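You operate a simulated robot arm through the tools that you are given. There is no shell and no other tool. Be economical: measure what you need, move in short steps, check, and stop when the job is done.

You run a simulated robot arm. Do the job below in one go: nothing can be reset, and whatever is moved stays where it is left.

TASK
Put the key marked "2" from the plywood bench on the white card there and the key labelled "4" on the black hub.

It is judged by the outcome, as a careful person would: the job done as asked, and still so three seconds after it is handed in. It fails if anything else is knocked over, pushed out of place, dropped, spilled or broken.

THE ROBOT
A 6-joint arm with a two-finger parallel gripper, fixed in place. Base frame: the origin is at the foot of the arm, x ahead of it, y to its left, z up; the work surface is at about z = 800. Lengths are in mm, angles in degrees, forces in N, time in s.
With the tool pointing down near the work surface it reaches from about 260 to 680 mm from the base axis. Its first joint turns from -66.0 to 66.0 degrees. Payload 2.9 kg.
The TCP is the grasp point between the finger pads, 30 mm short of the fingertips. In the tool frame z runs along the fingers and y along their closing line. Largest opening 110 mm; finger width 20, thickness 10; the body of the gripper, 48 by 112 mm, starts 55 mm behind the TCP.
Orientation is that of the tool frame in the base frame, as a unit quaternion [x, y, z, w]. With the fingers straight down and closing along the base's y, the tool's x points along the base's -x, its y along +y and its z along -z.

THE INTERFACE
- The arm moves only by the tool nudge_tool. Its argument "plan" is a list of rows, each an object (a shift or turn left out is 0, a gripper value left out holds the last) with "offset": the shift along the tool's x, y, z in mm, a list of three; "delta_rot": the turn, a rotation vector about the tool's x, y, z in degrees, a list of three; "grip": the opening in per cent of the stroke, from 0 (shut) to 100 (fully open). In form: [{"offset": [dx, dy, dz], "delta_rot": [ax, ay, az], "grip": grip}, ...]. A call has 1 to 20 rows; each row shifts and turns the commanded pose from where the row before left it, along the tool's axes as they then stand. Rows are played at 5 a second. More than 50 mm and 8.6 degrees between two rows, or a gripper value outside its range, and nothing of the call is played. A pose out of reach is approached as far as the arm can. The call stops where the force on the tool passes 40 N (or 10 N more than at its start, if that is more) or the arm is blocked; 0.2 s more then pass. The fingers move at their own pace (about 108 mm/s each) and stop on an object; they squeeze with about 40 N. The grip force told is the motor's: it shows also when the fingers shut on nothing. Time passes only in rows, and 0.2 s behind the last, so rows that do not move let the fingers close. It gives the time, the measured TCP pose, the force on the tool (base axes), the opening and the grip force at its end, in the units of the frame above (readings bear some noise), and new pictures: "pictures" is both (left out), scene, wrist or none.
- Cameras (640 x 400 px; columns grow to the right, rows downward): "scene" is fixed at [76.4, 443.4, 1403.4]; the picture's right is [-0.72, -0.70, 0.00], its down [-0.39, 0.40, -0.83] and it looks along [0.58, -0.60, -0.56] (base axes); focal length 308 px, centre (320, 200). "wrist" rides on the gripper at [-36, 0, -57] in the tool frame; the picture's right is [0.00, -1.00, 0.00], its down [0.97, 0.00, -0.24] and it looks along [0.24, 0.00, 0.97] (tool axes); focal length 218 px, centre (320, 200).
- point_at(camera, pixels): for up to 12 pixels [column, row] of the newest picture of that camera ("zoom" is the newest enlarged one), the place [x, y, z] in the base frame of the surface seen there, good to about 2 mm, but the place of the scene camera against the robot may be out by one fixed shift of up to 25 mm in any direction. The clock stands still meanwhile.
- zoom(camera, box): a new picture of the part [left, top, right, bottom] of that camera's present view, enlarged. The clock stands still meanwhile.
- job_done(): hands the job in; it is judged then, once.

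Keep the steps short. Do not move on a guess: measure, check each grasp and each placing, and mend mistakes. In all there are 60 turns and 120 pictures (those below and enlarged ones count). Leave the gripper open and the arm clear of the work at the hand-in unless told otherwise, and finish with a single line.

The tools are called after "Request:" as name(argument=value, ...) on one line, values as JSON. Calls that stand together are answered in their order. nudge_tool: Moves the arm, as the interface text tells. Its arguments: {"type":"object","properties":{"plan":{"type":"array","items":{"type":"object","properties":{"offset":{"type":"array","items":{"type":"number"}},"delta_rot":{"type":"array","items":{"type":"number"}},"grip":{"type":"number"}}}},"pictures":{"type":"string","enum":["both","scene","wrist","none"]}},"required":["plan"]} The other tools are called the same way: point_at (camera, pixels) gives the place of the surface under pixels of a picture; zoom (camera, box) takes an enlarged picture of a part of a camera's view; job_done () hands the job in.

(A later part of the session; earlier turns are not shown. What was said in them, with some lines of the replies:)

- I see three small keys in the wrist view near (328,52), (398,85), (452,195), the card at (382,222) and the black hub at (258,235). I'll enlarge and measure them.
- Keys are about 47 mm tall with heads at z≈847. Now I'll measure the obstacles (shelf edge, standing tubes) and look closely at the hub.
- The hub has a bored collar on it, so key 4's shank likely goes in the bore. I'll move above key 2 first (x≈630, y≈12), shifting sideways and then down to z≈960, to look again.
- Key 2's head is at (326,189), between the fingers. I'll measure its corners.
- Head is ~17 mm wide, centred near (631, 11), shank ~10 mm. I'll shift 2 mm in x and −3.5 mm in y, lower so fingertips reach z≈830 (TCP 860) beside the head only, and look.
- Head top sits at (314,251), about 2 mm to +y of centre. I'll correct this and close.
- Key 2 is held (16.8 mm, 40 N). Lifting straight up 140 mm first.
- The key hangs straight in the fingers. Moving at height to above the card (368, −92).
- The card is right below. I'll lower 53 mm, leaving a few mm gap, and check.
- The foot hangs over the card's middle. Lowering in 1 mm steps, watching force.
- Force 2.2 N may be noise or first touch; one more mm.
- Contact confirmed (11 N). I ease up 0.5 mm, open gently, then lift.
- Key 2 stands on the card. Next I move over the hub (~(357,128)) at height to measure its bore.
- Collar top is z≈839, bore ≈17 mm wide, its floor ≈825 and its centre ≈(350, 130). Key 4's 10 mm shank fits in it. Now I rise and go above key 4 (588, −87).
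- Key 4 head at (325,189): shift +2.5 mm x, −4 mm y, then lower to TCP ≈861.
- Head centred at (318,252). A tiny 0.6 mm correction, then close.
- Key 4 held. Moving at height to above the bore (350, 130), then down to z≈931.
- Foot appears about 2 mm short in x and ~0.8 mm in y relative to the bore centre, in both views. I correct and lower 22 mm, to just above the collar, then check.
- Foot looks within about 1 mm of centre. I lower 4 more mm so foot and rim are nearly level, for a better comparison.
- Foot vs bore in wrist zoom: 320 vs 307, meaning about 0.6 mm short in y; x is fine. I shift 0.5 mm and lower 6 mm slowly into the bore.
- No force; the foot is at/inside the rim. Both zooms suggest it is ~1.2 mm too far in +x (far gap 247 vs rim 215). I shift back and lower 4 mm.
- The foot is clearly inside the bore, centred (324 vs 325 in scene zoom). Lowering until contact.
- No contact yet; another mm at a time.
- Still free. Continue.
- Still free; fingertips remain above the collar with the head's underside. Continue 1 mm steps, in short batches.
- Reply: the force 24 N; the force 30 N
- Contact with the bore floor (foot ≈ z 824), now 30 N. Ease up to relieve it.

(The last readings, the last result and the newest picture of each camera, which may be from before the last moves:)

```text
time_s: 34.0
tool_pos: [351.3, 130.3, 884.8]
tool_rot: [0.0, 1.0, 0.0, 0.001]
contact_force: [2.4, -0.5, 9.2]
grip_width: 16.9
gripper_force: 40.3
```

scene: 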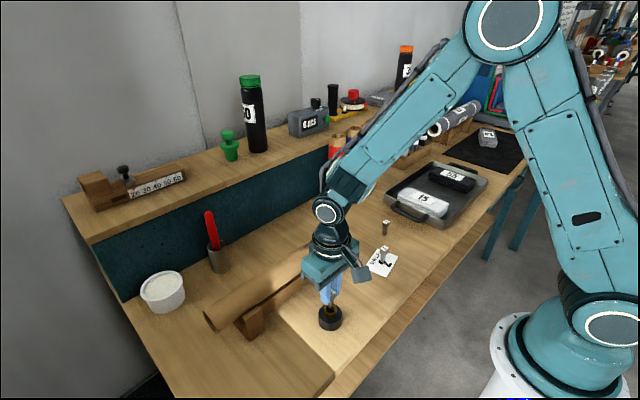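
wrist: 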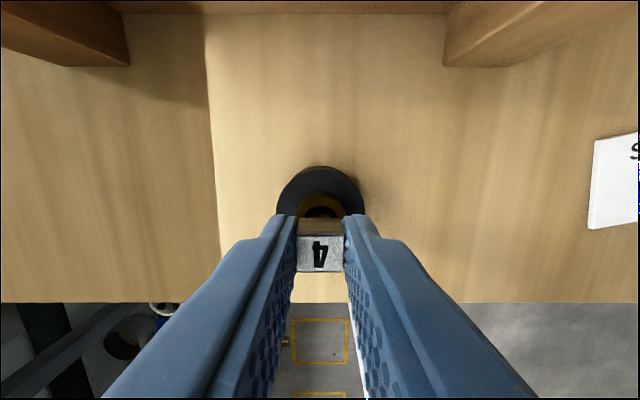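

Light load of 9 N; ease 0.3 mm more, open gently, lift straight up.

Request:
nudge_tool(plan=[{"offset": [0, 0, -0.3]}, {"grip": 17}, {"grip": 20}, {"grip": 30}, {"grip": 40}, {}, {"offset": [0, 0, -20]}, {"offset": [0, 0, -40]}, {"offset": [0, 0, -40]}, {"offset": [0, 0, -40]}, {}], pictures="both")

Request:
zoom(camera="scene", box=[300, 270, 364, 334])

Request:
zoom(camera="scene", box=[260, 190, 420, 290])

```text
time_s: 36.4
tool_pos: [351.9, 130.3, 1026.3]
tool_rot: [0.0, 1.0, 0.0, 0.0]
contact_force: [1.0, -0.4, 0.1]
grip_width: 43.9
gripper_force: 0.0
```

scene: 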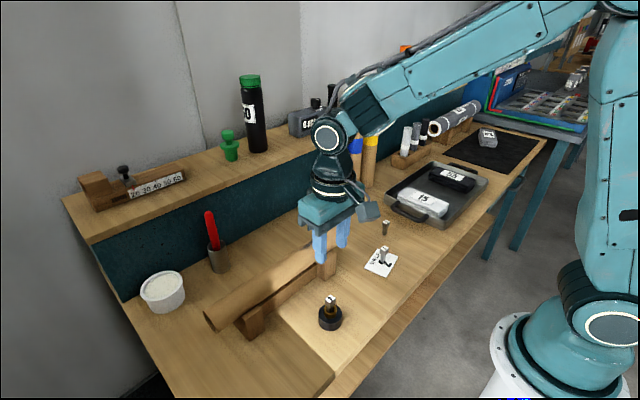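
wrist: 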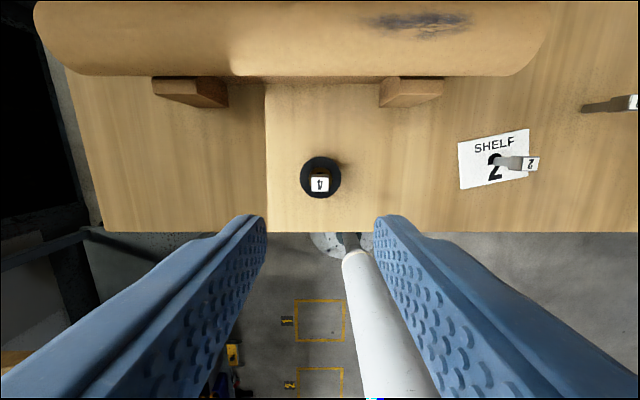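

```text
6.25 times, centred on (332, 302) of scene
```

zoom: 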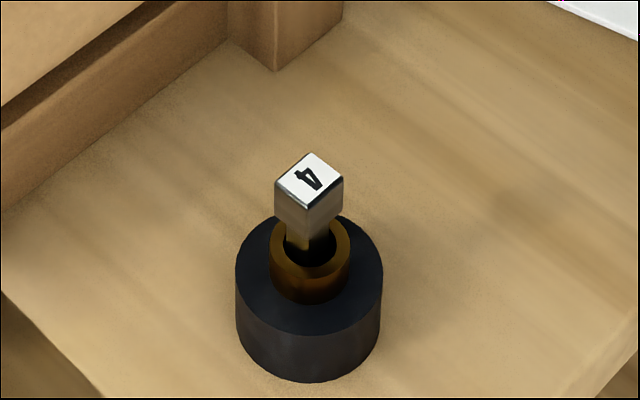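

```text
4.00 times, centred on (340, 240) of scene
```

zoom: 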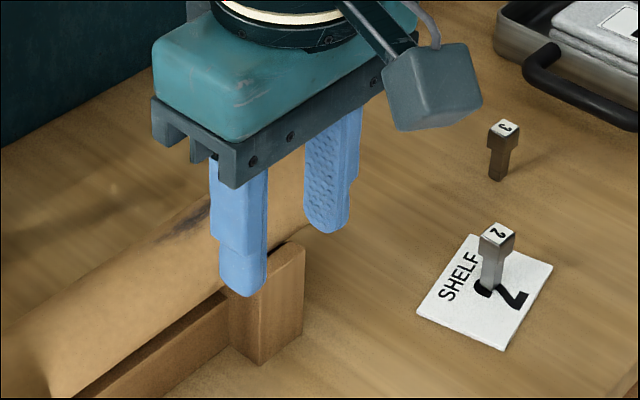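

Key 4 stands in the hub and key 2 stands on the card. I wait a second with the gripper opened, and check for stability.

Request:
nudge_tool(plan=[{"offset": [0, 0, -30], "grip": 100}, {"offset": [0, 0, -30]}, {}, {}, {}, {}, {}, {}], pictures="scene")

Request:
zoom(camera="scene", box=[290, 240, 410, 340])

```text
time_s: 38.2
tool_pos: [352.4, 129.8, 1083.5]
tool_rot: [0.0, 1.0, -0.001, 0.0]
contact_force: [0.1, 0.0, 0.3]
grip_width: 109.9
gripper_force: 0.0
```

scene: 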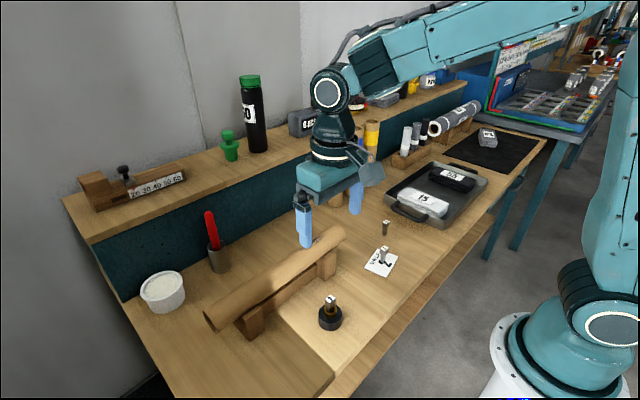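

```text
4.00 times, centred on (350, 290) of scene
```

zoom: 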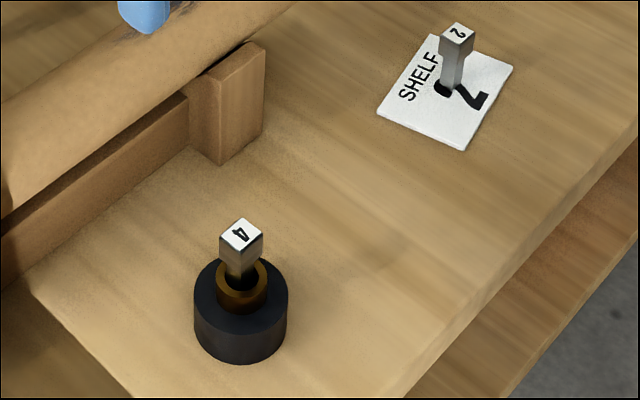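

Both keys are stable and the arm is clear, so I'm handing in.

Request:
job_done()

```text
The job is handed in.
```

Key "2" stands on the white card and key "4" stands in the collar bore of the black hub; I saw nothing else disturbed, and the arm is clear with the gripper open.
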